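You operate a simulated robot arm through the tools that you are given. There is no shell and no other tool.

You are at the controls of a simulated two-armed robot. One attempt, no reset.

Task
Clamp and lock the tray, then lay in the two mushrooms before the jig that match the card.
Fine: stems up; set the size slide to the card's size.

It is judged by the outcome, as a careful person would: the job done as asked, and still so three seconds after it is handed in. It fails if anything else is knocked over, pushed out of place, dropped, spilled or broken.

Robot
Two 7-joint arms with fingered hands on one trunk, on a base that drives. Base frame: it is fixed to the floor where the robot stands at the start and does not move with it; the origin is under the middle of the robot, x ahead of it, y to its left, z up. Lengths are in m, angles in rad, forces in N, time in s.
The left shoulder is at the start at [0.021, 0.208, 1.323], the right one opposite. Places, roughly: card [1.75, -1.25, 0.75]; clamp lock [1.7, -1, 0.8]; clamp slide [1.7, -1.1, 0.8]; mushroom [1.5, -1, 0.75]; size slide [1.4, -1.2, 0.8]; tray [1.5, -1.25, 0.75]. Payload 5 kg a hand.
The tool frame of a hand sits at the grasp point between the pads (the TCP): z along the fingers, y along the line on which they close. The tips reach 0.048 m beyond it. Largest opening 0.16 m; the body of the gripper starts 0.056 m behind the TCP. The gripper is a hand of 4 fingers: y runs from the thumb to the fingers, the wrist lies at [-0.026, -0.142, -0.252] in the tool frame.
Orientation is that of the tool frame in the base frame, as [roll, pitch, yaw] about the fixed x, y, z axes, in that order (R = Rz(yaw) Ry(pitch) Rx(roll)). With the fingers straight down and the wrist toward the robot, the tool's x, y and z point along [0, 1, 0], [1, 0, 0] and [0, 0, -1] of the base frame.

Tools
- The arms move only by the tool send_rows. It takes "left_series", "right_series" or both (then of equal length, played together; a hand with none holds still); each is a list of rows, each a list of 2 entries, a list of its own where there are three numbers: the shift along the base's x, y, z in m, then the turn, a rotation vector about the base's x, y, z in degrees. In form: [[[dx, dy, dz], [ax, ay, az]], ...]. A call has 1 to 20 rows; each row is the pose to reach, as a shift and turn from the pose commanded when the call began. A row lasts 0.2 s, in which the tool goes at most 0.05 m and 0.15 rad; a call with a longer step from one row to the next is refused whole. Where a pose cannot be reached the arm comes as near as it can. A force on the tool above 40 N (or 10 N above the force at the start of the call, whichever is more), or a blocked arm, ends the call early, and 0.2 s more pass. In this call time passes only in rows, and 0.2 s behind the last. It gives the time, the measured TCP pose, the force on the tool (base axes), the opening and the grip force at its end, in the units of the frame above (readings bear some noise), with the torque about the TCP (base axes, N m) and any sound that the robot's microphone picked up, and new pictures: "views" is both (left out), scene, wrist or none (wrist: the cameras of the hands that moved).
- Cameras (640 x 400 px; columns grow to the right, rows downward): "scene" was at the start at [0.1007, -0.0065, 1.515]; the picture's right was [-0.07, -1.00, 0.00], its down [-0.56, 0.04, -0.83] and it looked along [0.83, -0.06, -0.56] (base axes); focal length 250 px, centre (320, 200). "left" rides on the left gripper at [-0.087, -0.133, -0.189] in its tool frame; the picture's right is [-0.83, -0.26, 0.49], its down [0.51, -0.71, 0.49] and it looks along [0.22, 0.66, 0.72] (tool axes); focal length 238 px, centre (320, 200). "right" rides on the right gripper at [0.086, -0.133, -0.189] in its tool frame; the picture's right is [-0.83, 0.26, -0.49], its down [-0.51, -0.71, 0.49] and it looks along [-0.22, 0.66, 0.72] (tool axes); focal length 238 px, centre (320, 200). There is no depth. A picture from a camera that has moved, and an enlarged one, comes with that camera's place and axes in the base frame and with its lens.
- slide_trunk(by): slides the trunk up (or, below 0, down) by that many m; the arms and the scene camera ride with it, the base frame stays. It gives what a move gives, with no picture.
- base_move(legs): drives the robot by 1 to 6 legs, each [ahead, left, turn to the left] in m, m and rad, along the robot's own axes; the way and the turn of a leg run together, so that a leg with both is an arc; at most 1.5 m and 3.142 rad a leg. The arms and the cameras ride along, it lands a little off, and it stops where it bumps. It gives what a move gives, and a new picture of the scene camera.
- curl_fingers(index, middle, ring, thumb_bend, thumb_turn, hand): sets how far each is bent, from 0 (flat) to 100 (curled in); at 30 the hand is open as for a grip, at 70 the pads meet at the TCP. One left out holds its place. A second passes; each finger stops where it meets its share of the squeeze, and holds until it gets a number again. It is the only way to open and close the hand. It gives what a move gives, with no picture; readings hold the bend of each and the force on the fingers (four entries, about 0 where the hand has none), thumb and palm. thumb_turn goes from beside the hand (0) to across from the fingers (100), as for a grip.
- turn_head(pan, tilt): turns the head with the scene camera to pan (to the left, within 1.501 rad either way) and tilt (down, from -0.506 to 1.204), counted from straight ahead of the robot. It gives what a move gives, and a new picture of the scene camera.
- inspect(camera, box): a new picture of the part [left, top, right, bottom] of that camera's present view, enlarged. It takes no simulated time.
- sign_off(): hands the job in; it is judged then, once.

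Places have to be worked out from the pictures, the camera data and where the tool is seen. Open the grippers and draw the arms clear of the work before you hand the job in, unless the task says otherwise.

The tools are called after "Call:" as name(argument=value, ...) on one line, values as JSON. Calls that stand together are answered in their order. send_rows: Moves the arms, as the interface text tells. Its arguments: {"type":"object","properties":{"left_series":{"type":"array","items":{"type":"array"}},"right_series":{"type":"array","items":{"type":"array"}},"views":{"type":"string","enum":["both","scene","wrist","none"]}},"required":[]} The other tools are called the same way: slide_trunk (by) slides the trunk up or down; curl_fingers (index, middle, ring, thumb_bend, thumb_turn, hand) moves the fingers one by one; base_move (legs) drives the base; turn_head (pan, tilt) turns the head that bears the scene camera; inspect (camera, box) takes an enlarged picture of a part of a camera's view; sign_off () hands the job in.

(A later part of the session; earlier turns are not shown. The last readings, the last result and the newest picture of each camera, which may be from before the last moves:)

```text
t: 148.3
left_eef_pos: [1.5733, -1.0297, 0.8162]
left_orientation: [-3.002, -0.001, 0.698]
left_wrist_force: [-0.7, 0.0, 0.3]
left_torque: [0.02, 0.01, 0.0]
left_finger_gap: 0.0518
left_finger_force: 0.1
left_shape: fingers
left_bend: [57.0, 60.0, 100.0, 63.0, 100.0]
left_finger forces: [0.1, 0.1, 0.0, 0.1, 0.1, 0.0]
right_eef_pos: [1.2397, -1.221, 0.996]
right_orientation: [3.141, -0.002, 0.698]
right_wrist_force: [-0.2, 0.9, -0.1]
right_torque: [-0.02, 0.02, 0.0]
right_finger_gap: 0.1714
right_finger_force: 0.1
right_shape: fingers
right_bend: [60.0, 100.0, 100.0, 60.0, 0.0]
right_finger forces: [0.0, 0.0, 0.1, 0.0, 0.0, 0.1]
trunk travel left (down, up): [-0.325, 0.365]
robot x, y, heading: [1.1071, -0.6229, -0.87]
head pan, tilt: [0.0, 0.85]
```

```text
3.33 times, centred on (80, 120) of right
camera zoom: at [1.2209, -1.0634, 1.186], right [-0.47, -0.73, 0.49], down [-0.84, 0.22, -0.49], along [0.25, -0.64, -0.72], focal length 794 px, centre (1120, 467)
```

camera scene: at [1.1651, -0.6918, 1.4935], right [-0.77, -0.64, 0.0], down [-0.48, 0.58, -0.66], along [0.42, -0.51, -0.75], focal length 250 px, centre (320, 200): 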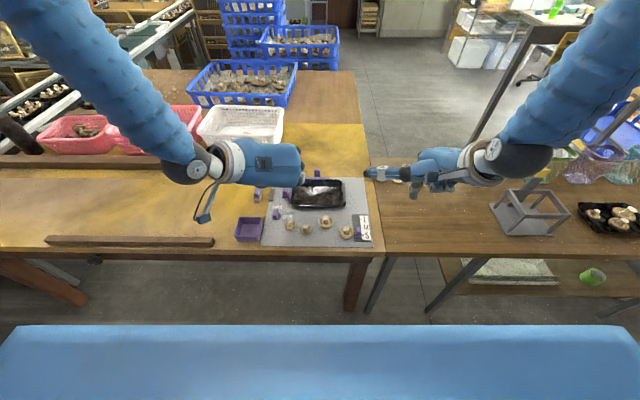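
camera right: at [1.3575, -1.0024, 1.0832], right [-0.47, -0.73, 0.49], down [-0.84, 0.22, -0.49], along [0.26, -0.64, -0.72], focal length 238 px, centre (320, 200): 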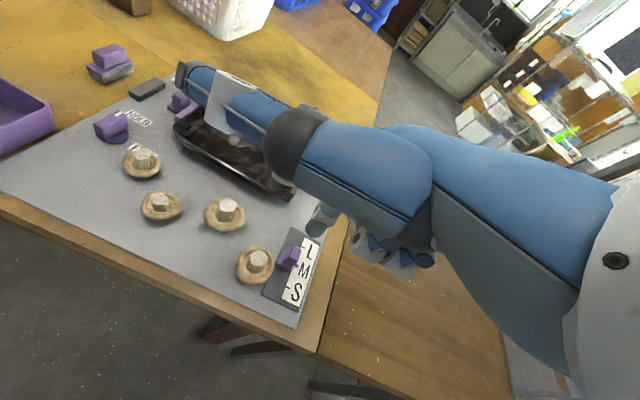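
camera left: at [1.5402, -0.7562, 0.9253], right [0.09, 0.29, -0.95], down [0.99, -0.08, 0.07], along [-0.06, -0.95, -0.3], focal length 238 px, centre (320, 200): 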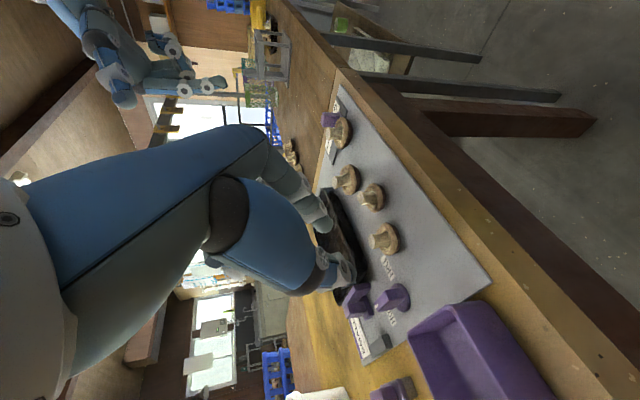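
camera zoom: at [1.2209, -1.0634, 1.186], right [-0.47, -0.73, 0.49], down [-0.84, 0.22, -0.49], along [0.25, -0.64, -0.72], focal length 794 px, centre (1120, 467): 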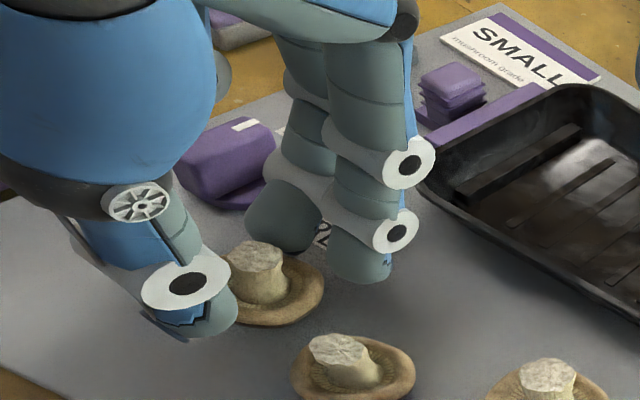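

No plate contact yet. I lower 3 mm more and close: thumb to the cap, then fingers.

Call:
send_rows(left_series=[[[0, 0, -0.0015], [0, 0, 0]], [[0, 0, -0.003], [0, 0, 0]]], views="none")

Call:
curl_fingers(hand="left", index=60, middle=61, thumb_bend=65)

Call:
inspect(camera="left", box=[270, 160, 390, 280])

Call:
inspect(camera="right", box=[20, 60, 140, 180])

```text
t: 148.9
left_eef_pos: [1.5726, -1.031, 0.8118]
left_orientation: [-3.001, -0.001, 0.699]
left_wrist_force: [-0.4, -0.2, 0.3]
left_torque: [0.0, -0.02, -0.01]
left_finger_gap: 0.0517
left_finger_force: 0.1
left_shape: fingers
left_bend: [57.0, 60.0, 100.0, 63.0, 100.0]
left_finger forces: [0.0, 0.0, 0.0, 0.1, 0.1, 0.0]
right_eef_pos: [1.2386, -1.221, 0.9959]
right_orientation: [-3.141, -0.001, 0.699]
right_wrist_force: [0.0, 0.4, -0.1]
right_torque: [0.03, 0.0, 0.01]
right_finger_gap: 0.1712
right_finger_force: 0.1
right_shape: fingers
right_bend: [60.0, 100.0, 100.0, 60.0, 0.0]
right_finger forces: [0.1, 0.0, 0.0, 0.1, 0.1, 0.0]
trunk travel left (down, up): [-0.325, 0.365]
robot x, y, heading: [1.1042, -0.627, -0.873]
head pan, tilt: [0.0, 0.85]
```

```text
t: 149.9
left_eef_pos: [1.573, -1.0307, 0.8113]
left_orientation: [-3.002, -0.002, 0.697]
left_wrist_force: [0.0, -0.2, 0.4]
left_torque: [-0.04, 0.03, -0.01]
left_finger_gap: 0.042
left_finger_force: 0.1
left_shape: fingers
left_bend: [60.0, 61.0, 100.0, 65.0, 100.0]
left_finger forces: [0.1, 0.1, 0.0, 0.1, 0.0, 0.0]
right_eef_pos: [1.2394, -1.2221, 0.9949]
right_orientation: [3.142, -0.002, 0.7]
right_wrist_force: [-0.3, -0.7, 0.3]
right_torque: [0.03, 0.01, -0.01]
right_finger_gap: 0.1713
right_finger_force: 0.0
right_shape: fingers
right_bend: [60.0, 100.0, 100.0, 60.0, 0.0]
right_finger forces: [0.1, 0.0, 0.0, 0.0, 0.1, 0.1]
trunk travel left (down, up): [-0.325, 0.365]
robot x, y, heading: [1.1072, -0.6263, -0.871]
head pan, tilt: [0.0, 0.85]
```

```text
3.33 times, centred on (330, 220) of left
camera zoom: at [1.4374, -1.0053, 1.0169], right [-0.85, -0.29, -0.45], down [-0.11, 0.92, -0.39], along [0.52, -0.28, -0.81], focal length 794 px, centre (287, 133)
```

zoom: 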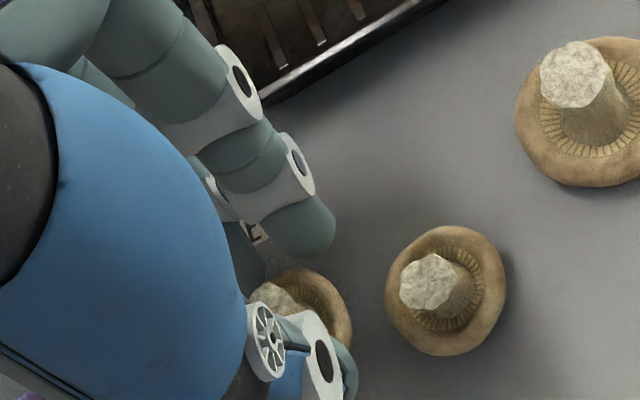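

```text
3.33 times, centred on (80, 120) of right
camera zoom: at [1.2209, -1.0634, 1.186], right [-0.47, -0.73, 0.49], down [-0.84, 0.22, -0.49], along [0.25, -0.64, -0.72], focal length 794 px, centre (1120, 467)
```

zoom: 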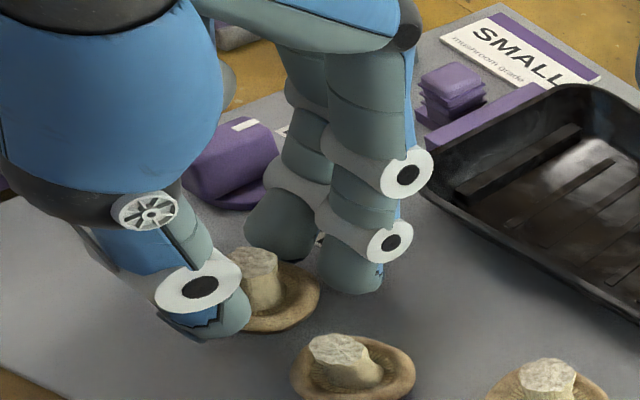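

Tips are now at cap level on both sides. I lower 2 mm more and continue closing.

Call:
send_rows(left_series=[[[0, 0, -0.001], [0, 0, 0]], [[0, 0, -0.002], [0, 0, 0]]], views="none")

Call:
curl_fingers(hand="left", index=63, middle=63, thumb_bend=66)

Call:
inspect(camera="left", box=[270, 160, 390, 280])

Call:
inspect(camera="right", box=[20, 60, 140, 180])

```text
t: 150.5
left_eef_pos: [1.5734, -1.0305, 0.8091]
left_orientation: [-3.001, -0.001, 0.698]
left_wrist_force: [-0.5, 0.1, 1.3]
left_torque: [0.01, -0.03, -0.01]
left_finger_gap: 0.0421
left_finger_force: 0.2
left_shape: fingers
left_bend: [60.0, 61.0, 100.0, 65.0, 100.0]
left_finger forces: [0.0, 0.6, 0.0, 0.0, 0.0, 0.1]
right_eef_pos: [1.2395, -1.2209, 0.9964]
right_orientation: [3.141, -0.001, 0.696]
right_wrist_force: [0.2, 0.2, 0.2]
right_torque: [-0.04, -0.01, -0.02]
right_finger_gap: 0.1716
right_finger_force: 0.1
right_shape: fingers
right_bend: [60.0, 100.0, 100.0, 60.0, 0.0]
right_finger forces: [0.1, 0.0, 0.0, 0.1, 0.1, 0.0]
trunk travel left (down, up): [-0.325, 0.365]
robot x, y, heading: [1.1065, -0.6263, -0.869]
head pan, tilt: [0.0, 0.85]
```

```text
t: 151.5
left_eef_pos: [1.5719, -1.0305, 0.8085]
left_orientation: [-3.002, -0.001, 0.699]
left_wrist_force: [0.7, 0.4, 1.5]
left_torque: [0.0, 0.01, -0.02]
left_finger_gap: 0.0343
left_finger_force: 0.0
left_shape: fingers
left_bend: [63.0, 63.0, 100.0, 66.0, 100.0]
left_finger forces: [0.0, 0.0, 0.0, 0.0, 0.0, 0.0]
right_eef_pos: [1.2403, -1.2201, 0.997]
right_orientation: [3.141, -0.001, 0.698]
right_wrist_force: [-1.2, -0.3, 0.3]
right_torque: [-0.02, 0.01, 0.02]
right_finger_gap: 0.1712
right_finger_force: 0.1
right_shape: fingers
right_bend: [60.0, 100.0, 100.0, 60.0, 0.0]
right_finger forces: [0.1, 0.0, 0.0, 0.1, 0.0, 0.0]
trunk travel left (down, up): [-0.325, 0.365]
robot x, y, heading: [1.1063, -0.6212, -0.871]
head pan, tilt: [0.0, 0.85]
```

```text
3.33 times, centred on (330, 220) of left
camera zoom: at [1.4368, -1.0053, 1.0147], right [-0.85, -0.29, -0.45], down [-0.11, 0.92, -0.39], along [0.52, -0.28, -0.81], focal length 794 px, centre (287, 133)
```

zoom: 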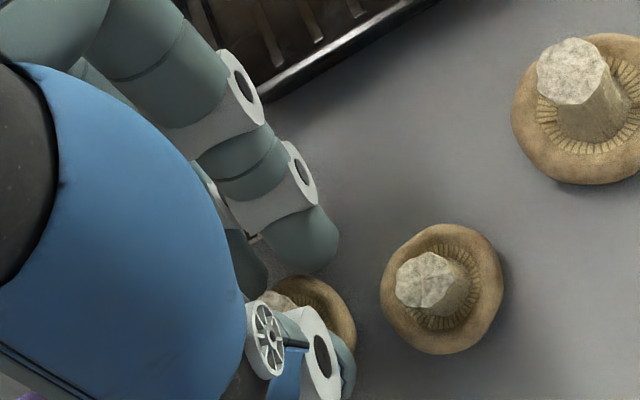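

```text
3.33 times, centred on (80, 120) of right
camera zoom: at [1.2209, -1.0634, 1.186], right [-0.47, -0.73, 0.49], down [-0.84, 0.22, -0.49], along [0.25, -0.64, -0.72], focal length 794 px, centre (1120, 467)
```

zoom: 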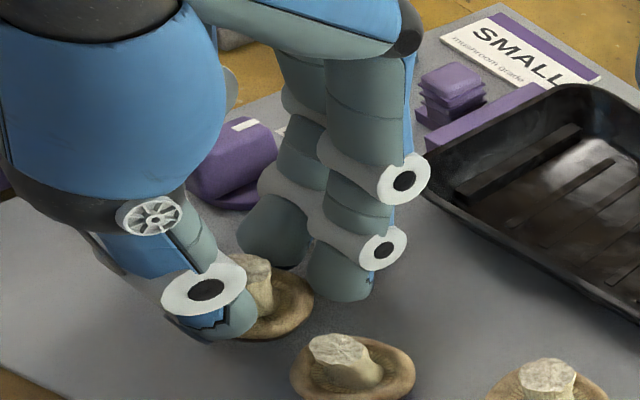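

Fingers are low and closing in on the rim. Continue.

Call:
curl_fingers(hand="left", index=65, middle=65, thumb_bend=67)

Call:
inspect(camera="left", box=[270, 160, 390, 280])

Call:
inspect(camera="right", box=[20, 60, 140, 180])

Call:
inspect(camera="scene", box=[260, 195, 320, 240])

```text
t: 152.5
left_eef_pos: [1.5722, -1.0316, 0.8092]
left_orientation: [-3.003, -0.001, 0.699]
left_wrist_force: [1.5, -0.7, 0.0]
left_torque: [0.02, 0.0, -0.01]
left_finger_gap: 0.029
left_finger_force: 0.6
left_shape: fingers
left_bend: [65.0, 64.0, 100.0, 67.0, 100.0]
left_finger forces: [0.1, 1.1, 0.0, 0.0, 1.0, 0.0]
right_eef_pos: [1.2393, -1.2211, 0.9965]
right_orientation: [3.142, -0.003, 0.698]
right_wrist_force: [0.1, 0.6, 0.5]
right_torque: [0.02, 0.04, 0.01]
right_finger_gap: 0.1712
right_finger_force: 0.1
right_shape: fingers
right_bend: [60.0, 100.0, 100.0, 60.0, 0.0]
right_finger forces: [0.0, 0.1, 0.1, 0.0, 0.0, 0.0]
trunk travel left (down, up): [-0.325, 0.365]
robot x, y, heading: [1.1049, -0.6235, -0.874]
head pan, tilt: [0.0, 0.85]
```

```text
3.33 times, centred on (330, 220) of left
camera zoom: at [1.4368, -1.0053, 1.0147], right [-0.85, -0.29, -0.45], down [-0.11, 0.92, -0.39], along [0.52, -0.28, -0.81], focal length 794 px, centre (287, 133)
```

zoom: 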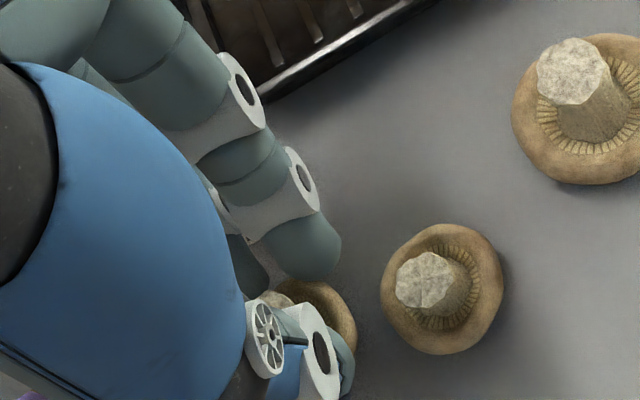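

```text
3.33 times, centred on (80, 120) of right
camera zoom: at [1.2209, -1.0634, 1.186], right [-0.47, -0.73, 0.49], down [-0.84, 0.22, -0.49], along [0.25, -0.64, -0.72], focal length 794 px, centre (1120, 467)
```

zoom: 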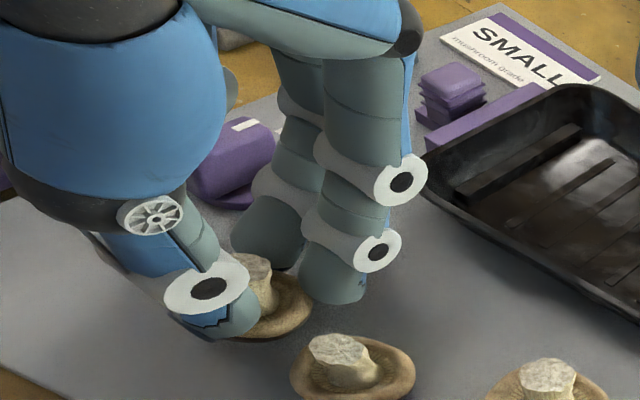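

```text
8.89 times, centred on (290, 218) of scene
camera zoom: at [1.1648, -0.692, 1.4935], right [-0.77, -0.64, 0.0], down [-0.48, 0.58, -0.66], along [0.42, -0.51, -0.75], focal length 2219 px, centre (587, 44)
```

zoom: 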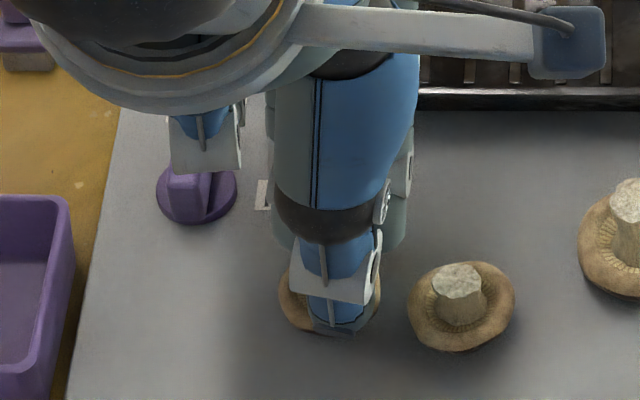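

Now there's real contact: middle 1.1 N against thumb 1.0 N. I close further so all three squeeze the cap.

Call:
curl_fingers(hand="left", index=72, middle=72, thumb_bend=70)

Call:
inspect(camera="right", box=[20, 60, 140, 180])

Call:
inspect(camera="left", box=[270, 160, 390, 280])

```text
t: 153.5
left_eef_pos: [1.5724, -1.031, 0.8087]
left_orientation: [-3.002, 0.001, 0.698]
left_wrist_force: [0.8, 0.3, 0.8]
left_torque: [0.01, -0.02, 0.01]
left_finger_gap: 0.0145
left_finger_force: 7.6
left_shape: fingers
left_bend: [72.0, 66.0, 100.0, 67.0, 100.0]
left_finger forces: [1.9, 5.2, 0.0, 0.0, 7.7, 0.1]
right_eef_pos: [1.2398, -1.2201, 0.9959]
right_orientation: [3.14, -0.003, 0.697]
right_wrist_force: [0.0, -0.7, -0.7]
right_torque: [0.0, -0.02, 0.0]
right_finger_gap: 0.1716
right_finger_force: 0.2
right_shape: fingers
right_bend: [60.0, 100.0, 100.0, 60.0, 0.0]
right_finger forces: [0.1, 0.0, 0.0, 0.0, 0.1, 0.0]
trunk travel left (down, up): [-0.325, 0.365]
robot x, y, heading: [1.1071, -0.6184, -0.873]
head pan, tilt: [0.0, 0.85]
```

```text
3.33 times, centred on (80, 120) of right
camera zoom: at [1.2209, -1.0633, 1.186], right [-0.47, -0.73, 0.49], down [-0.84, 0.22, -0.49], along [0.25, -0.64, -0.72], focal length 794 px, centre (1120, 467)
```

zoom: 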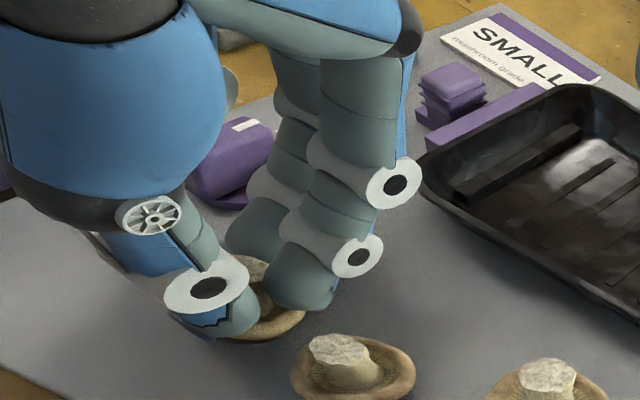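

```text
3.33 times, centred on (330, 220) of left
camera zoom: at [1.4368, -1.0053, 1.0147], right [-0.85, -0.29, -0.45], down [-0.11, 0.92, -0.39], along [0.52, -0.28, -0.81], focal length 794 px, centre (287, 133)
```

zoom: 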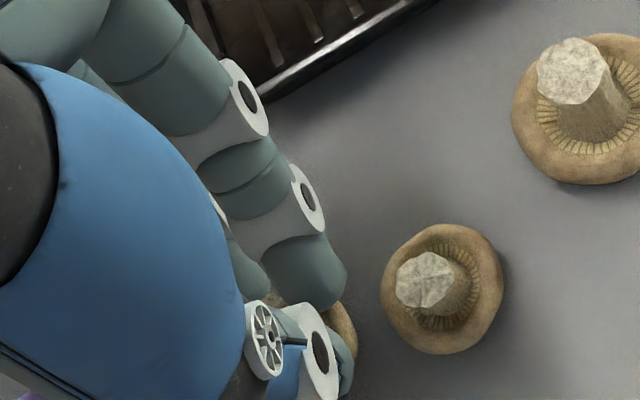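

A firm three-point grip: index 1.9, middle 5.2, thumb 7.7 N. I lift slowly.

Call:
send_rows(left_series=[[[0, 0, 0.004], [0, 0, 0]], [[0, 0, 0.01], [0, 0, 0]], [[0, 0, 0.02], [0, 0, 0]], [[0, 0, 0.03], [0, 0, 0]]], views="none")

Call:
inspect(camera="right", box=[20, 60, 140, 180])

Call:
inspect(camera="scene", box=[260, 185, 320, 230])

```text
t: 154.5
left_eef_pos: [1.5716, -1.0303, 0.8398]
left_orientation: [-3.0, 0.0, 0.695]
left_wrist_force: [0.8, 0.4, 0.4]
left_torque: [-0.05, -0.05, -0.02]
left_finger_gap: 0.0141
left_finger_force: 6.8
left_shape: fingers
left_bend: [72.0, 66.0, 100.0, 67.0, 100.0]
left_finger forces: [1.7, 5.3, 0.1, 0.1, 7.2, 0.0]
right_eef_pos: [1.2399, -1.2211, 0.9959]
right_orientation: [-3.142, -0.001, 0.699]
right_wrist_force: [0.1, -0.3, -0.5]
right_torque: [-0.02, -0.01, 0.01]
right_finger_gap: 0.1712
right_finger_force: 0.0
right_shape: fingers
right_bend: [60.0, 100.0, 100.0, 60.0, 0.0]
right_finger forces: [0.1, 0.1, 0.0, 0.1, 0.0, 0.1]
trunk travel left (down, up): [-0.325, 0.365]
robot x, y, heading: [1.104, -0.6247, -0.869]
head pan, tilt: [0.0, 0.85]
```

```text
3.33 times, centred on (80, 120) of right
camera zoom: at [1.2207, -1.0633, 1.1861], right [-0.47, -0.73, 0.49], down [-0.84, 0.22, -0.49], along [0.25, -0.64, -0.72], focal length 794 px, centre (1120, 467)
```

zoom: 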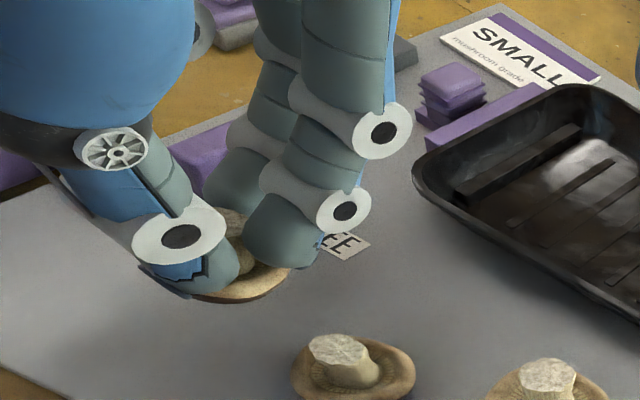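

```text
8.89 times, centred on (290, 208) of scene
camera zoom: at [1.1645, -0.6919, 1.4935], right [-0.77, -0.64, 0.0], down [-0.48, 0.58, -0.66], along [0.42, -0.51, -0.75], focal length 2219 px, centre (587, 133)
```

zoom: 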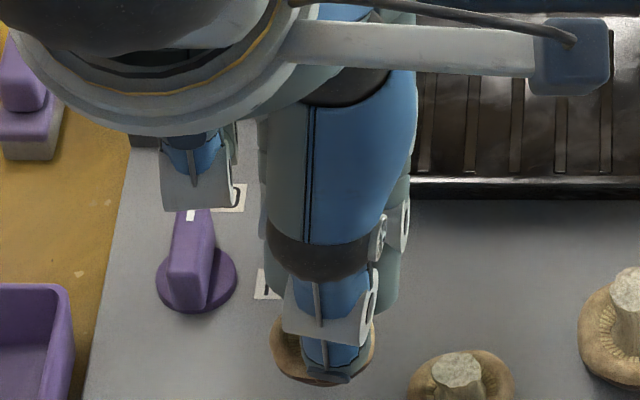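

The mushroom is securely lifted, stem up. I raise it to a safe height and turn the hand 90° so the long side of the tray gives room for the fingers.

Call:
send_rows(left_series=[[[0, 0, 0.03], [0, 0, 0]], [[0, 0, 0.06], [0, 0, 0]], [[0, 0, 0.09], [0, 0, 0]], [[0, 0, 0.12], [0, 0, 0]], [[0, 0, 0.14], [0, 0, 0]]], views="none")

Call:
send_rows(left_series=[[[0, 0, 0], [0, 0, -6]], [[0, 0, 0], [0, 0, -12]], [[0, 0, 0], [0, 0, -18]], [[0, 0, 0], [0, 0, -24]], [[0, 0, 0], [0, 0, -30]], [[0, 0, 0], [0, 0, -36]], [[0, 0, 0], [0, 0, -42]], [[0, 0, 0], [0, 0, -48]], [[0, 0, 0], [0, 0, -54]], [[0, 0, 0], [0, 0, -60]], [[0, 0, 0], [0, 0, -66]], [[0, 0, 0], [0, 0, -72]], [[0, 0, 0], [0, 0, -78]], [[0, 0, 0], [0, 0, -84]], [[0, 0, 0], [0, 0, -90]]], views="both")

Call:
inspect(camera="scene", box=[230, 130, 350, 230])

Call:
inspect(camera="left", box=[240, 130, 420, 300])

```text
t: 155.7
left_eef_pos: [1.5699, -1.0318, 0.9797]
left_orientation: [-3.0, -0.001, 0.696]
left_wrist_force: [-0.5, 0.8, -0.4]
left_torque: [-0.04, -0.01, 0.04]
left_finger_gap: 0.0144
left_finger_force: 7.4
left_shape: fingers
left_bend: [72.0, 66.0, 100.0, 67.0, 100.0]
left_finger forces: [1.8, 5.3, 0.0, 0.1, 7.1, 0.0]
right_eef_pos: [1.2399, -1.2217, 0.9951]
right_orientation: [3.14, -0.002, 0.697]
right_wrist_force: [-0.6, -0.5, -0.3]
right_torque: [-0.01, -0.02, 0.0]
right_finger_gap: 0.1712
right_finger_force: 0.1
right_shape: fingers
right_bend: [60.0, 100.0, 100.0, 60.0, 0.0]
right_finger forces: [0.1, 0.1, 0.0, 0.1, 0.0, 0.0]
trunk travel left (down, up): [-0.325, 0.365]
robot x, y, heading: [1.1022, -0.6234, -0.877]
head pan, tilt: [0.0, 0.85]
```

```text
t: 158.9
left_eef_pos: [1.5721, -1.031, 0.9792]
left_orientation: [-3.001, -0.001, -0.873]
left_wrist_force: [-0.7, -0.1, 0.0]
left_torque: [0.01, 0.02, -0.01]
left_finger_gap: 0.0143
left_finger_force: 7.1
left_shape: fingers
left_bend: [72.0, 66.0, 100.0, 67.0, 100.0]
left_finger forces: [1.6, 5.1, 0.0, 0.0, 6.9, 0.0]
right_eef_pos: [1.24, -1.2204, 0.9972]
right_orientation: [3.141, 0.0, 0.697]
right_wrist_force: [0.5, -0.3, -0.1]
right_torque: [0.0, 0.02, 0.02]
right_finger_gap: 0.171
right_finger_force: 0.1
right_shape: fingers
right_bend: [60.0, 100.0, 100.0, 60.0, 0.0]
right_finger forces: [0.0, 0.1, 0.0, 0.0, 0.0, 0.0]
trunk travel left (down, up): [-0.325, 0.365]
robot x, y, heading: [1.1085, -0.6204, -0.877]
head pan, tilt: [0.0, 0.85]
camera scene: at [1.1652, -0.6923, 1.4934], right [-0.77, -0.64, 0.0], down [-0.48, 0.58, -0.66], along [0.42, -0.51, -0.75], focal length 250 px, centre (320, 200)
camera left: at [1.5962, -0.8967, 1.1853], right [-0.29, 0.85, -0.45], down [0.92, 0.11, -0.39], along [-0.28, -0.52, -0.81], focal length 238 px, centre (320, 200)
```

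scene: 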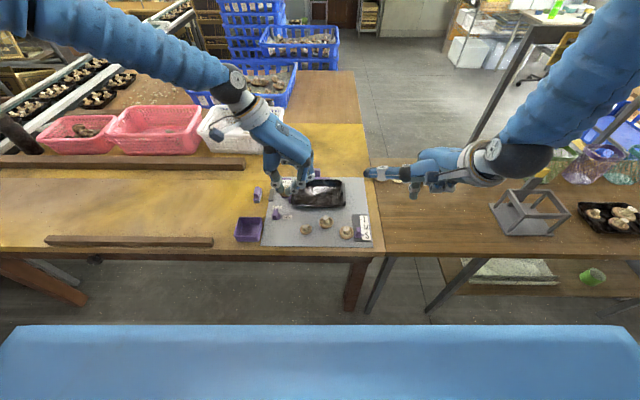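
left: 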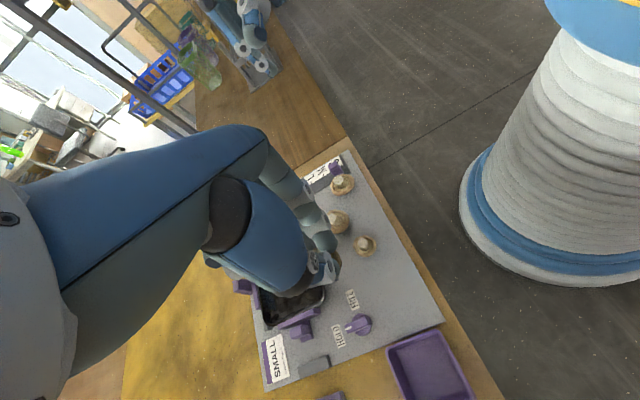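

```text
4.00 times, centred on (290, 180) of scene
camera zoom: at [1.1652, -0.6923, 1.4934], right [-0.77, -0.64, 0.0], down [-0.48, 0.58, -0.66], along [0.42, -0.51, -0.75], focal length 999 px, centre (440, 280)
```

zoom: 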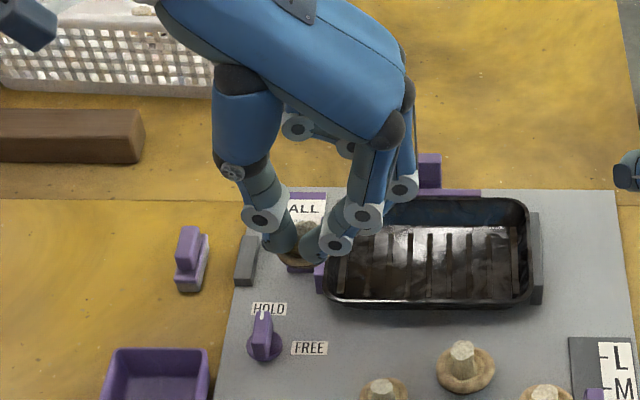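

```text
2.35 times, centred on (330, 215) of left
camera zoom: at [1.5962, -0.8967, 1.1853], right [-0.29, 0.85, -0.45], down [0.92, 0.11, -0.39], along [-0.28, -0.52, -0.81], focal length 561 px, centre (296, 165)
```

zoom: 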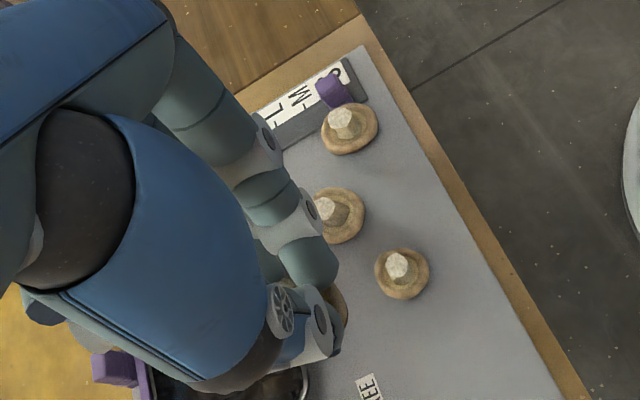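

Grip holds. Here the scene camera sees the held mushroom; I zoom in on it.

Call:
inspect(camera="scene", box=[285, 175, 325, 205])

```text
13.33 times, centred on (305, 190) of scene
camera zoom: at [1.1652, -0.6923, 1.4934], right [-0.77, -0.64, 0.0], down [-0.48, 0.58, -0.66], along [0.42, -0.51, -0.75], focal length 3329 px, centre (520, 333)
```

zoom: 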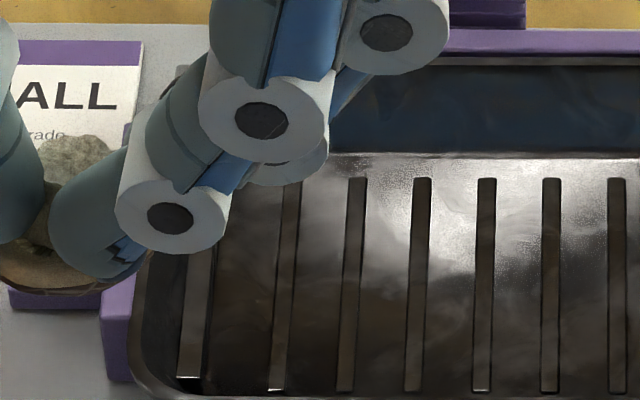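

Stem is up. I carry it over the right half of the tray, still high.

Call:
send_rows(left_series=[[[-0.0011, -0.04, 0], [0, 0, 0]], [[-0.0022, -0.079, 0], [0, 0, 0]], [[-0.0032, -0.1186, 0], [0, 0, 0]], [[-0.0043, -0.158, 0], [0, 0, 0]], [[-0.0054, -0.1976, 0], [0, 0, 0]], [[-0.0054, -0.1976, -0.04], [0, 0, 0]], [[-0.0054, -0.1976, -0.08], [0, 0, 0]]], views="none")

Call:
inspect(camera="scene", box=[270, 150, 370, 220])

Call:
inspect(camera="left", box=[240, 130, 420, 300])

Call:
inspect(camera="right", box=[40, 0, 260, 180])

```text
t: 160.5
left_eef_pos: [1.5644, -1.2328, 0.8998]
left_orientation: [-3.002, -0.001, -0.873]
left_wrist_force: [1.2, -0.9, 1.5]
left_torque: [0.12, 0.04, -0.03]
left_finger_gap: 0.0142
left_finger_force: 6.9
left_shape: fingers
left_bend: [72.0, 66.0, 100.0, 67.0, 100.0]
left_finger forces: [1.5, 5.1, 0.0, 0.0, 6.7, 0.0]
right_eef_pos: [1.2392, -1.2231, 0.9953]
right_orientation: [-3.14, -0.001, 0.698]
right_wrist_force: [-0.4, -0.6, -0.7]
right_torque: [0.08, -0.02, 0.03]
right_finger_gap: 0.1713
right_finger_force: 0.0
right_shape: fingers
right_bend: [60.0, 100.0, 100.0, 60.0, 0.0]
right_finger forces: [0.0, 0.0, 0.1, 0.0, 0.0, 0.0]
trunk travel left (down, up): [-0.325, 0.365]
robot x, y, heading: [1.1057, -0.6249, -0.877]
head pan, tilt: [0.0, 0.85]
```

```text
5.71 times, centred on (320, 185) of scene
camera zoom: at [1.1649, -0.6933, 1.4933], right [-0.77, -0.64, 0.0], down [-0.48, 0.58, -0.66], along [0.42, -0.51, -0.75], focal length 1427 px, centre (320, 286)
```

zoom: 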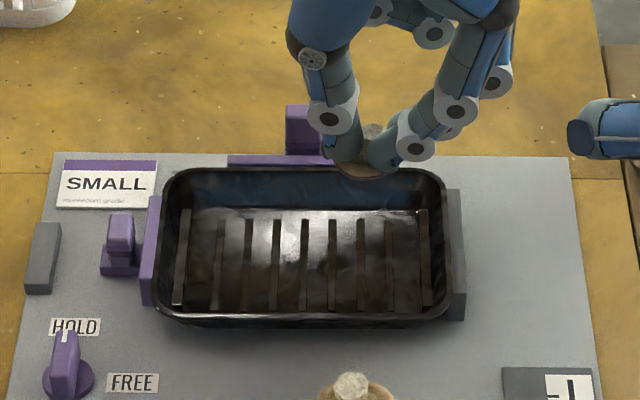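

```text
2.35 times, centred on (330, 215) of left
camera zoom: at [1.587, -1.0982, 1.1056], right [-0.29, 0.85, -0.45], down [0.92, 0.11, -0.39], along [-0.28, -0.52, -0.81], focal length 561 px, centre (296, 165)
```

zoom: 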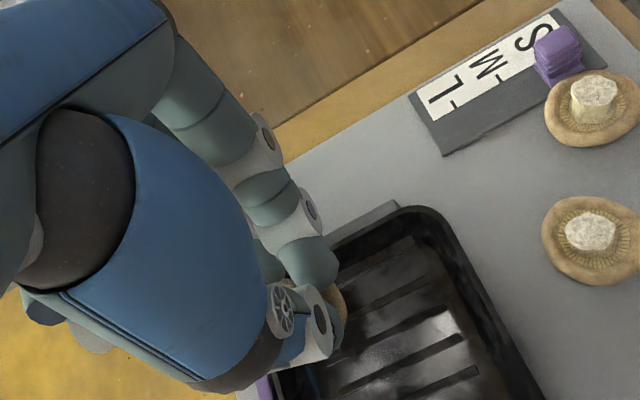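

```text
2.22 times, centred on (150, 90) of right
camera zoom: at [1.2209, -1.0645, 1.1855], right [-0.47, -0.74, 0.48], down [-0.84, 0.22, -0.49], along [0.25, -0.64, -0.72], focal length 530 px, centre (698, 444)
```

zoom: 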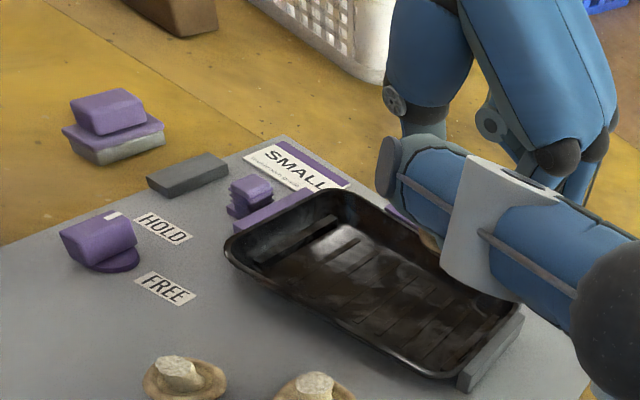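

The mushroom is centred over the right half of the tray (F≈1.946, R≈-0.421). I lower it toward the floor.

Call:
send_rows(left_series=[[[0, 0, -0.03], [0, 0, 0]], [[0, 0, -0.055], [0, 0, 0]], [[0, 0, -0.07], [0, 0, 0]], [[0, 0, -0.076], [0, 0, 0]]], views="none")

Call:
inspect(camera="scene", box=[290, 160, 360, 210])

```text
t: 161.5
left_eef_pos: [1.5644, -1.2279, 0.8241]
left_orientation: [-3.001, 0.002, -0.873]
left_wrist_force: [0.9, -0.4, -0.7]
left_torque: [0.01, -0.01, 0.01]
left_finger_gap: 0.0143
left_finger_force: 7.1
left_shape: fingers
left_bend: [72.0, 66.0, 100.0, 67.0, 100.0]
left_finger forces: [1.5, 5.2, 0.0, 0.0, 6.7, 0.0]
right_eef_pos: [1.2405, -1.2207, 0.9962]
right_orientation: [-3.141, -0.002, 0.698]
right_wrist_force: [0.2, 0.1, 0.8]
right_torque: [-0.01, 0.0, 0.01]
right_finger_gap: 0.1715
right_finger_force: 0.0
right_shape: fingers
right_bend: [60.0, 100.0, 100.0, 60.0, 0.0]
right_finger forces: [0.0, 0.0, 0.1, 0.1, 0.0, 0.1]
trunk travel left (down, up): [-0.325, 0.365]
robot x, y, heading: [1.1014, -0.6251, -0.874]
head pan, tilt: [0.0, 0.85]
```

```text
8.00 times, centred on (325, 185) of scene
camera zoom: at [1.1648, -0.692, 1.4935], right [-0.77, -0.64, 0.0], down [-0.48, 0.58, -0.66], along [0.42, -0.51, -0.75], focal length 1997 px, centre (280, 320)
```

zoom: 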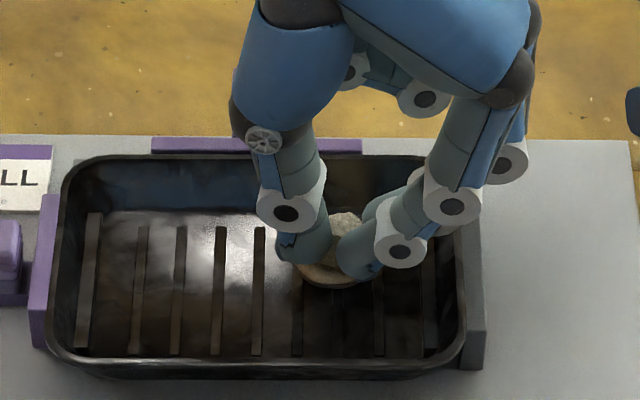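

Almost on the floor. I lower in 1.5 mm steps until I feel the floor.

Call:
send_rows(left_series=[[[0, 0, -0.0015], [0, 0, 0]], [[0, 0, -0.003], [0, 0, 0]], [[0, 0, -0.0045], [0, 0, 0]], [[0, 0, -0.006], [0, 0, 0]], [[0, 0, -0.0075], [0, 0, 0]]], views="none")

Call:
inspect(camera="scene", box=[300, 170, 350, 205])

```text
t: 162.7
left_eef_pos: [1.5671, -1.2286, 0.8163]
left_orientation: [-3.002, 0.001, -0.875]
left_wrist_force: [0.3, -0.2, -1.0]
left_torque: [-0.02, -0.01, 0.0]
left_finger_gap: 0.0143
left_finger_force: 6.9
left_shape: fingers
left_bend: [72.0, 66.0, 100.0, 67.0, 100.0]
left_finger forces: [1.6, 5.2, 0.0, 0.1, 6.7, 0.0]
right_eef_pos: [1.2394, -1.2214, 0.9959]
right_orientation: [-3.141, -0.001, 0.698]
right_wrist_force: [0.4, -0.1, -0.3]
right_torque: [0.02, -0.01, 0.0]
right_finger_gap: 0.1711
right_finger_force: 0.1
right_shape: fingers
right_bend: [60.0, 100.0, 100.0, 60.0, 0.0]
right_finger forces: [0.0, 0.0, 0.0, 0.1, 0.1, 0.1]
trunk travel left (down, up): [-0.325, 0.365]
robot x, y, heading: [1.1064, -0.6226, -0.873]
head pan, tilt: [0.0, 0.85]
```

```text
11.43 times, centred on (325, 188) of scene
camera zoom: at [1.1649, -0.6922, 1.4935], right [-0.77, -0.64, 0.0], down [-0.48, 0.58, -0.66], along [0.42, -0.51, -0.75], focal length 2853 px, centre (263, 343)
```

zoom: 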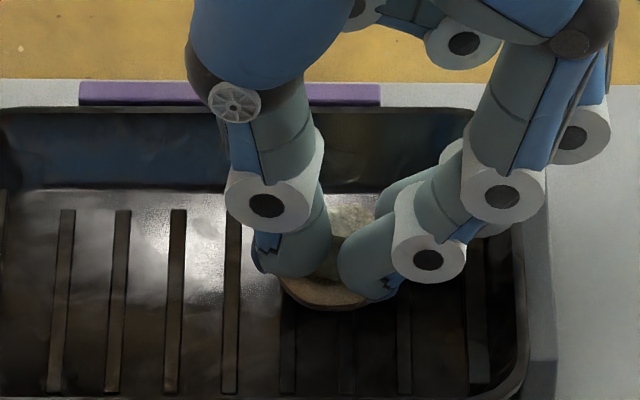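

Not touching yet; I continue down slowly.

Call:
send_rows(left_series=[[[0, 0, -0.0015], [0, 0, 0]], [[0, 0, -0.003], [0, 0, 0]], [[0, 0, -0.0045], [0, 0, 0]], [[0, 0, -0.0055], [0, 0, 0]]], views="none")

Call:
inspect(camera="scene", box=[300, 170, 350, 205])

```text
t: 163.7
left_eef_pos: [1.5674, -1.2289, 0.8118]
left_orientation: [-3.002, -0.004, -0.872]
left_wrist_force: [3.1, 2.7, 11.2]
left_torque: [0.09, -0.28, 0.03]
left_finger_gap: 0.014
left_finger_force: 10.6
left_shape: fingers
left_bend: [72.0, 66.0, 100.0, 67.0, 100.0]
left_finger forces: [1.6, 5.1, 0.1, 0.0, 14.0, 0.0]
right_eef_pos: [1.2406, -1.2207, 0.9966]
right_orientation: [3.14, 0.0, 0.699]
right_wrist_force: [-0.5, 0.1, -0.5]
right_torque: [-0.02, 0.0, 0.01]
right_finger_gap: 0.1715
right_finger_force: 0.0
right_shape: fingers
right_bend: [60.0, 100.0, 100.0, 60.0, 0.0]
right_finger forces: [0.0, 0.0, 0.1, 0.0, 0.0, 0.0]
trunk travel left (down, up): [-0.325, 0.365]
robot x, y, heading: [1.104, -0.6235, -0.87]
head pan, tilt: [0.0, 0.85]
```

```text
11.43 times, centred on (325, 188) of scene
camera zoom: at [1.1645, -0.6911, 1.4936], right [-0.77, -0.64, 0.0], down [-0.48, 0.58, -0.66], along [0.42, -0.51, -0.75], focal length 2853 px, centre (263, 343)
```

zoom: 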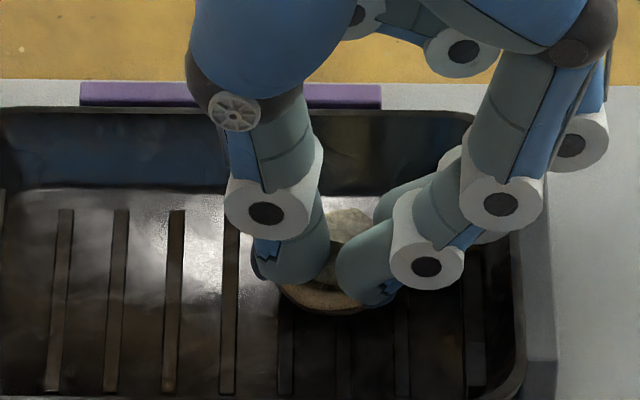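

The floor is reached (11 N, mostly thumb). I ease up 1.5 mm and open the fingers gently.

Call:
send_rows(left_series=[[[0, 0, 0.001], [0, 0, 0]], [[0, 0, 0.0018], [0, 0, 0]]], views="none")

Call:
curl_fingers(hand="left", index=63, middle=62, thumb_bend=64)

Call:
inspect(camera="scene", box=[300, 170, 350, 205])

```text
t: 164.3
left_eef_pos: [1.5665, -1.2272, 0.8113]
left_orientation: [-3.002, 0.002, -0.873]
left_wrist_force: [0.3, 0.1, 2.4]
left_torque: [0.02, -0.09, -0.05]
left_finger_gap: 0.0139
left_finger_force: 8.9
left_shape: fingers
left_bend: [72.0, 66.0, 100.0, 67.0, 100.0]
left_finger forces: [1.4, 6.2, 0.0, 0.0, 9.3, 0.0]
right_eef_pos: [1.239, -1.2218, 0.9959]
right_orientation: [-3.142, -0.002, 0.698]
right_wrist_force: [-0.2, 0.0, -0.8]
right_torque: [0.0, 0.03, -0.01]
right_finger_gap: 0.1711
right_finger_force: 0.1
right_shape: fingers
right_bend: [60.0, 100.0, 100.0, 60.0, 0.0]
right_finger forces: [0.0, 0.0, 0.0, 0.0, 0.0, 0.0]
trunk travel left (down, up): [-0.325, 0.365]
robot x, y, heading: [1.1085, -0.6253, -0.872]
head pan, tilt: [0.0, 0.85]
```

```text
t: 165.3
left_eef_pos: [1.5675, -1.2284, 0.8122]
left_orientation: [-3.002, 0.001, -0.874]
left_wrist_force: [-0.3, 1.0, 3.6]
left_torque: [-0.04, 0.0, 0.02]
left_finger_gap: 0.0371
left_finger_force: 2.3
left_shape: fingers
left_bend: [63.0, 63.0, 100.0, 64.0, 100.0]
left_finger forces: [0.0, 3.2, 0.0, 0.0, 0.7, 0.0]
right_eef_pos: [1.241, -1.2204, 0.9962]
right_orientation: [3.141, 0.001, 0.697]
right_wrist_force: [-0.1, -1.1, -0.1]
right_torque: [0.04, 0.01, -0.03]
right_finger_gap: 0.1715
right_finger_force: 0.1
right_shape: fingers
right_bend: [60.0, 100.0, 100.0, 60.0, 0.0]
right_finger forces: [0.0, 0.0, 0.0, 0.0, 0.0, 0.0]
trunk travel left (down, up): [-0.325, 0.365]
robot x, y, heading: [1.1042, -0.6227, -0.87]
head pan, tilt: [0.0, 0.85]
```

```text
11.43 times, centred on (325, 188) of scene
camera zoom: at [1.1648, -0.6918, 1.4935], right [-0.77, -0.64, 0.0], down [-0.48, 0.58, -0.66], along [0.42, -0.51, -0.75], focal length 2853 px, centre (263, 343)
```

zoom: 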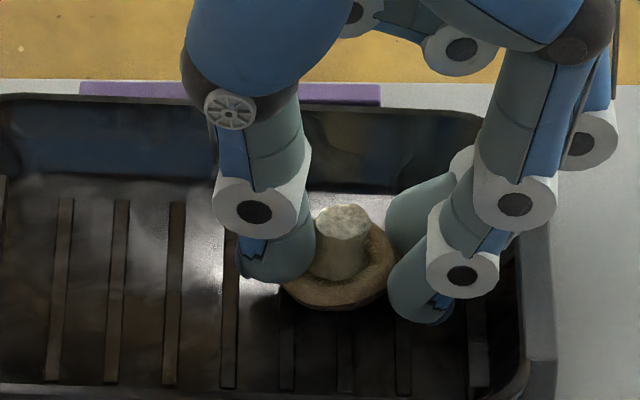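

The mushroom stands stem-up. The middle finger presses the floor a bit, so I raise slightly, open more, and withdraw straight up.

Call:
send_rows(left_series=[[[0, 0, 0.003], [0, 0, 0]], [[0, 0, 0.006], [0, 0, 0]]], views="none")

Call:
curl_fingers(hand="left", index=61, middle=60, thumb_bend=61)

Call:
inspect(camera="scene", box=[270, 160, 370, 220])

```text
t: 165.9
left_eef_pos: [1.5658, -1.2288, 0.8185]
left_orientation: [-3.001, 0.0, -0.876]
left_wrist_force: [0.0, -1.0, 0.4]
left_torque: [0.01, 0.01, -0.01]
left_finger_gap: 0.0368
left_finger_force: 0.1
left_shape: fingers
left_bend: [63.0, 62.0, 100.0, 64.0, 100.0]
left_finger forces: [0.0, 0.0, 0.1, 0.1, 0.0, 0.1]
right_eef_pos: [1.2392, -1.2209, 0.9969]
right_orientation: [3.141, -0.002, 0.699]
right_wrist_force: [-0.1, 0.0, -0.3]
right_torque: [0.01, -0.01, 0.02]
right_finger_gap: 0.1714
right_finger_force: 0.1
right_shape: fingers
right_bend: [60.0, 100.0, 100.0, 60.0, 0.0]
right_finger forces: [0.0, 0.0, 0.0, 0.0, 0.1, 0.0]
trunk travel left (down, up): [-0.325, 0.365]
robot x, y, heading: [1.1019, -0.624, -0.878]
head pan, tilt: [0.0, 0.85]
```

```text
t: 166.9
left_eef_pos: [1.5671, -1.2282, 0.8179]
left_orientation: [-3.002, 0.0, -0.873]
left_wrist_force: [0.7, -0.4, 0.6]
left_torque: [0.03, 0.01, -0.04]
left_finger_gap: 0.0465
left_finger_force: 0.1
left_shape: fingers
left_bend: [61.0, 60.0, 100.0, 61.0, 100.0]
left_finger forces: [0.0, 0.0, 0.0, 0.0, 0.0, 0.0]
right_eef_pos: [1.2402, -1.2209, 0.996]
right_orientation: [-3.141, -0.001, 0.697]
right_wrist_force: [-0.1, -0.4, 0.8]
right_torque: [0.0, 0.0, 0.01]
right_finger_gap: 0.1713
right_finger_force: 0.1
right_shape: fingers
right_bend: [60.0, 100.0, 100.0, 60.0, 0.0]
right_finger forces: [0.1, 0.0, 0.0, 0.0, 0.1, 0.1]
trunk travel left (down, up): [-0.325, 0.365]
robot x, y, heading: [1.1053, -0.6249, -0.874]
head pan, tilt: [0.0, 0.85]
```

```text
6.40 times, centred on (320, 190) of scene
camera zoom: at [1.1649, -0.6921, 1.4935], right [-0.77, -0.64, 0.0], down [-0.48, 0.58, -0.66], along [0.42, -0.51, -0.75], focal length 1598 px, centre (320, 264)
```

zoom: 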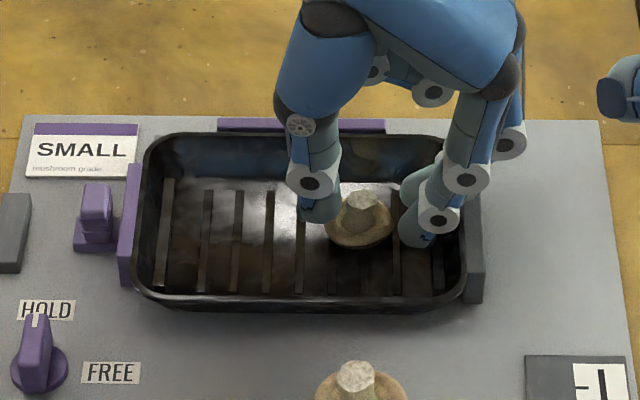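

The mushroom stands upright in the tray, free of the fingers. I withdraw straight up and check the tray.

Call:
send_rows(left_series=[[[0, 0, 0.015], [0, 0, 0]], [[0, 0, 0.04], [0, 0, 0]], [[0, 0, 0.085], [0, 0, 0]], [[0, 0, 0.13], [0, 0, 0]], [[0, 0, 0.16], [0, 0, 0]]], views="none")

Call:
inspect(camera="scene", box=[260, 165, 360, 225])

Call:
inspect(camera="right", box=[20, 50, 240, 210])

```text
t: 168.1
left_eef_pos: [1.5647, -1.2255, 0.9778]
left_orientation: [-3.002, 0.001, -0.875]
left_wrist_force: [-0.6, 1.2, -0.4]
left_torque: [-0.06, -0.05, 0.01]
left_finger_gap: 0.0466
left_finger_force: 0.0
left_shape: fingers
left_bend: [61.0, 60.0, 100.0, 61.0, 100.0]
left_finger forces: [0.0, 0.0, 0.0, 0.1, 0.1, 0.1]
right_eef_pos: [1.2398, -1.2208, 0.9962]
right_orientation: [3.142, -0.001, 0.698]
right_wrist_force: [0.2, 0.3, 0.4]
right_torque: [-0.04, -0.05, 0.0]
right_finger_gap: 0.1712
right_finger_force: 0.1
right_shape: fingers
right_bend: [60.0, 100.0, 100.0, 60.0, 0.0]
right_finger forces: [0.0, 0.1, 0.0, 0.1, 0.0, 0.0]
trunk travel left (down, up): [-0.325, 0.365]
robot x, y, heading: [1.106, -0.6233, -0.876]
head pan, tilt: [0.0, 0.85]
```

```text
6.40 times, centred on (310, 195) of scene
camera zoom: at [1.1646, -0.6917, 1.4935], right [-0.77, -0.64, 0.0], down [-0.48, 0.58, -0.66], along [0.42, -0.51, -0.75], focal length 1598 px, centre (384, 232)
```

zoom: 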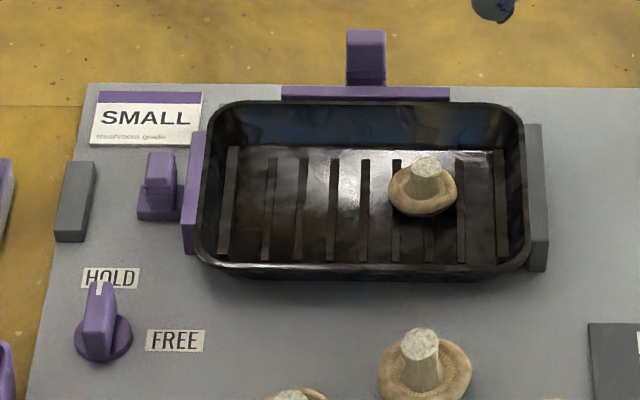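

```text
2.50 times, centred on (130, 130) of right
camera zoom: at [1.2208, -1.0632, 1.1861], right [-0.47, -0.73, 0.49], down [-0.84, 0.22, -0.49], along [0.25, -0.64, -0.72], focal length 596 px, centre (795, 375)
```

zoom: 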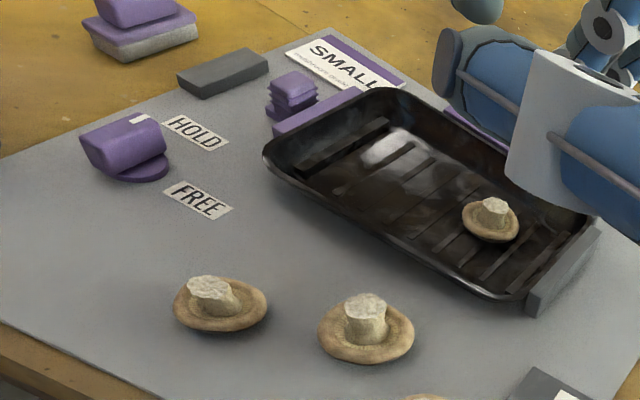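

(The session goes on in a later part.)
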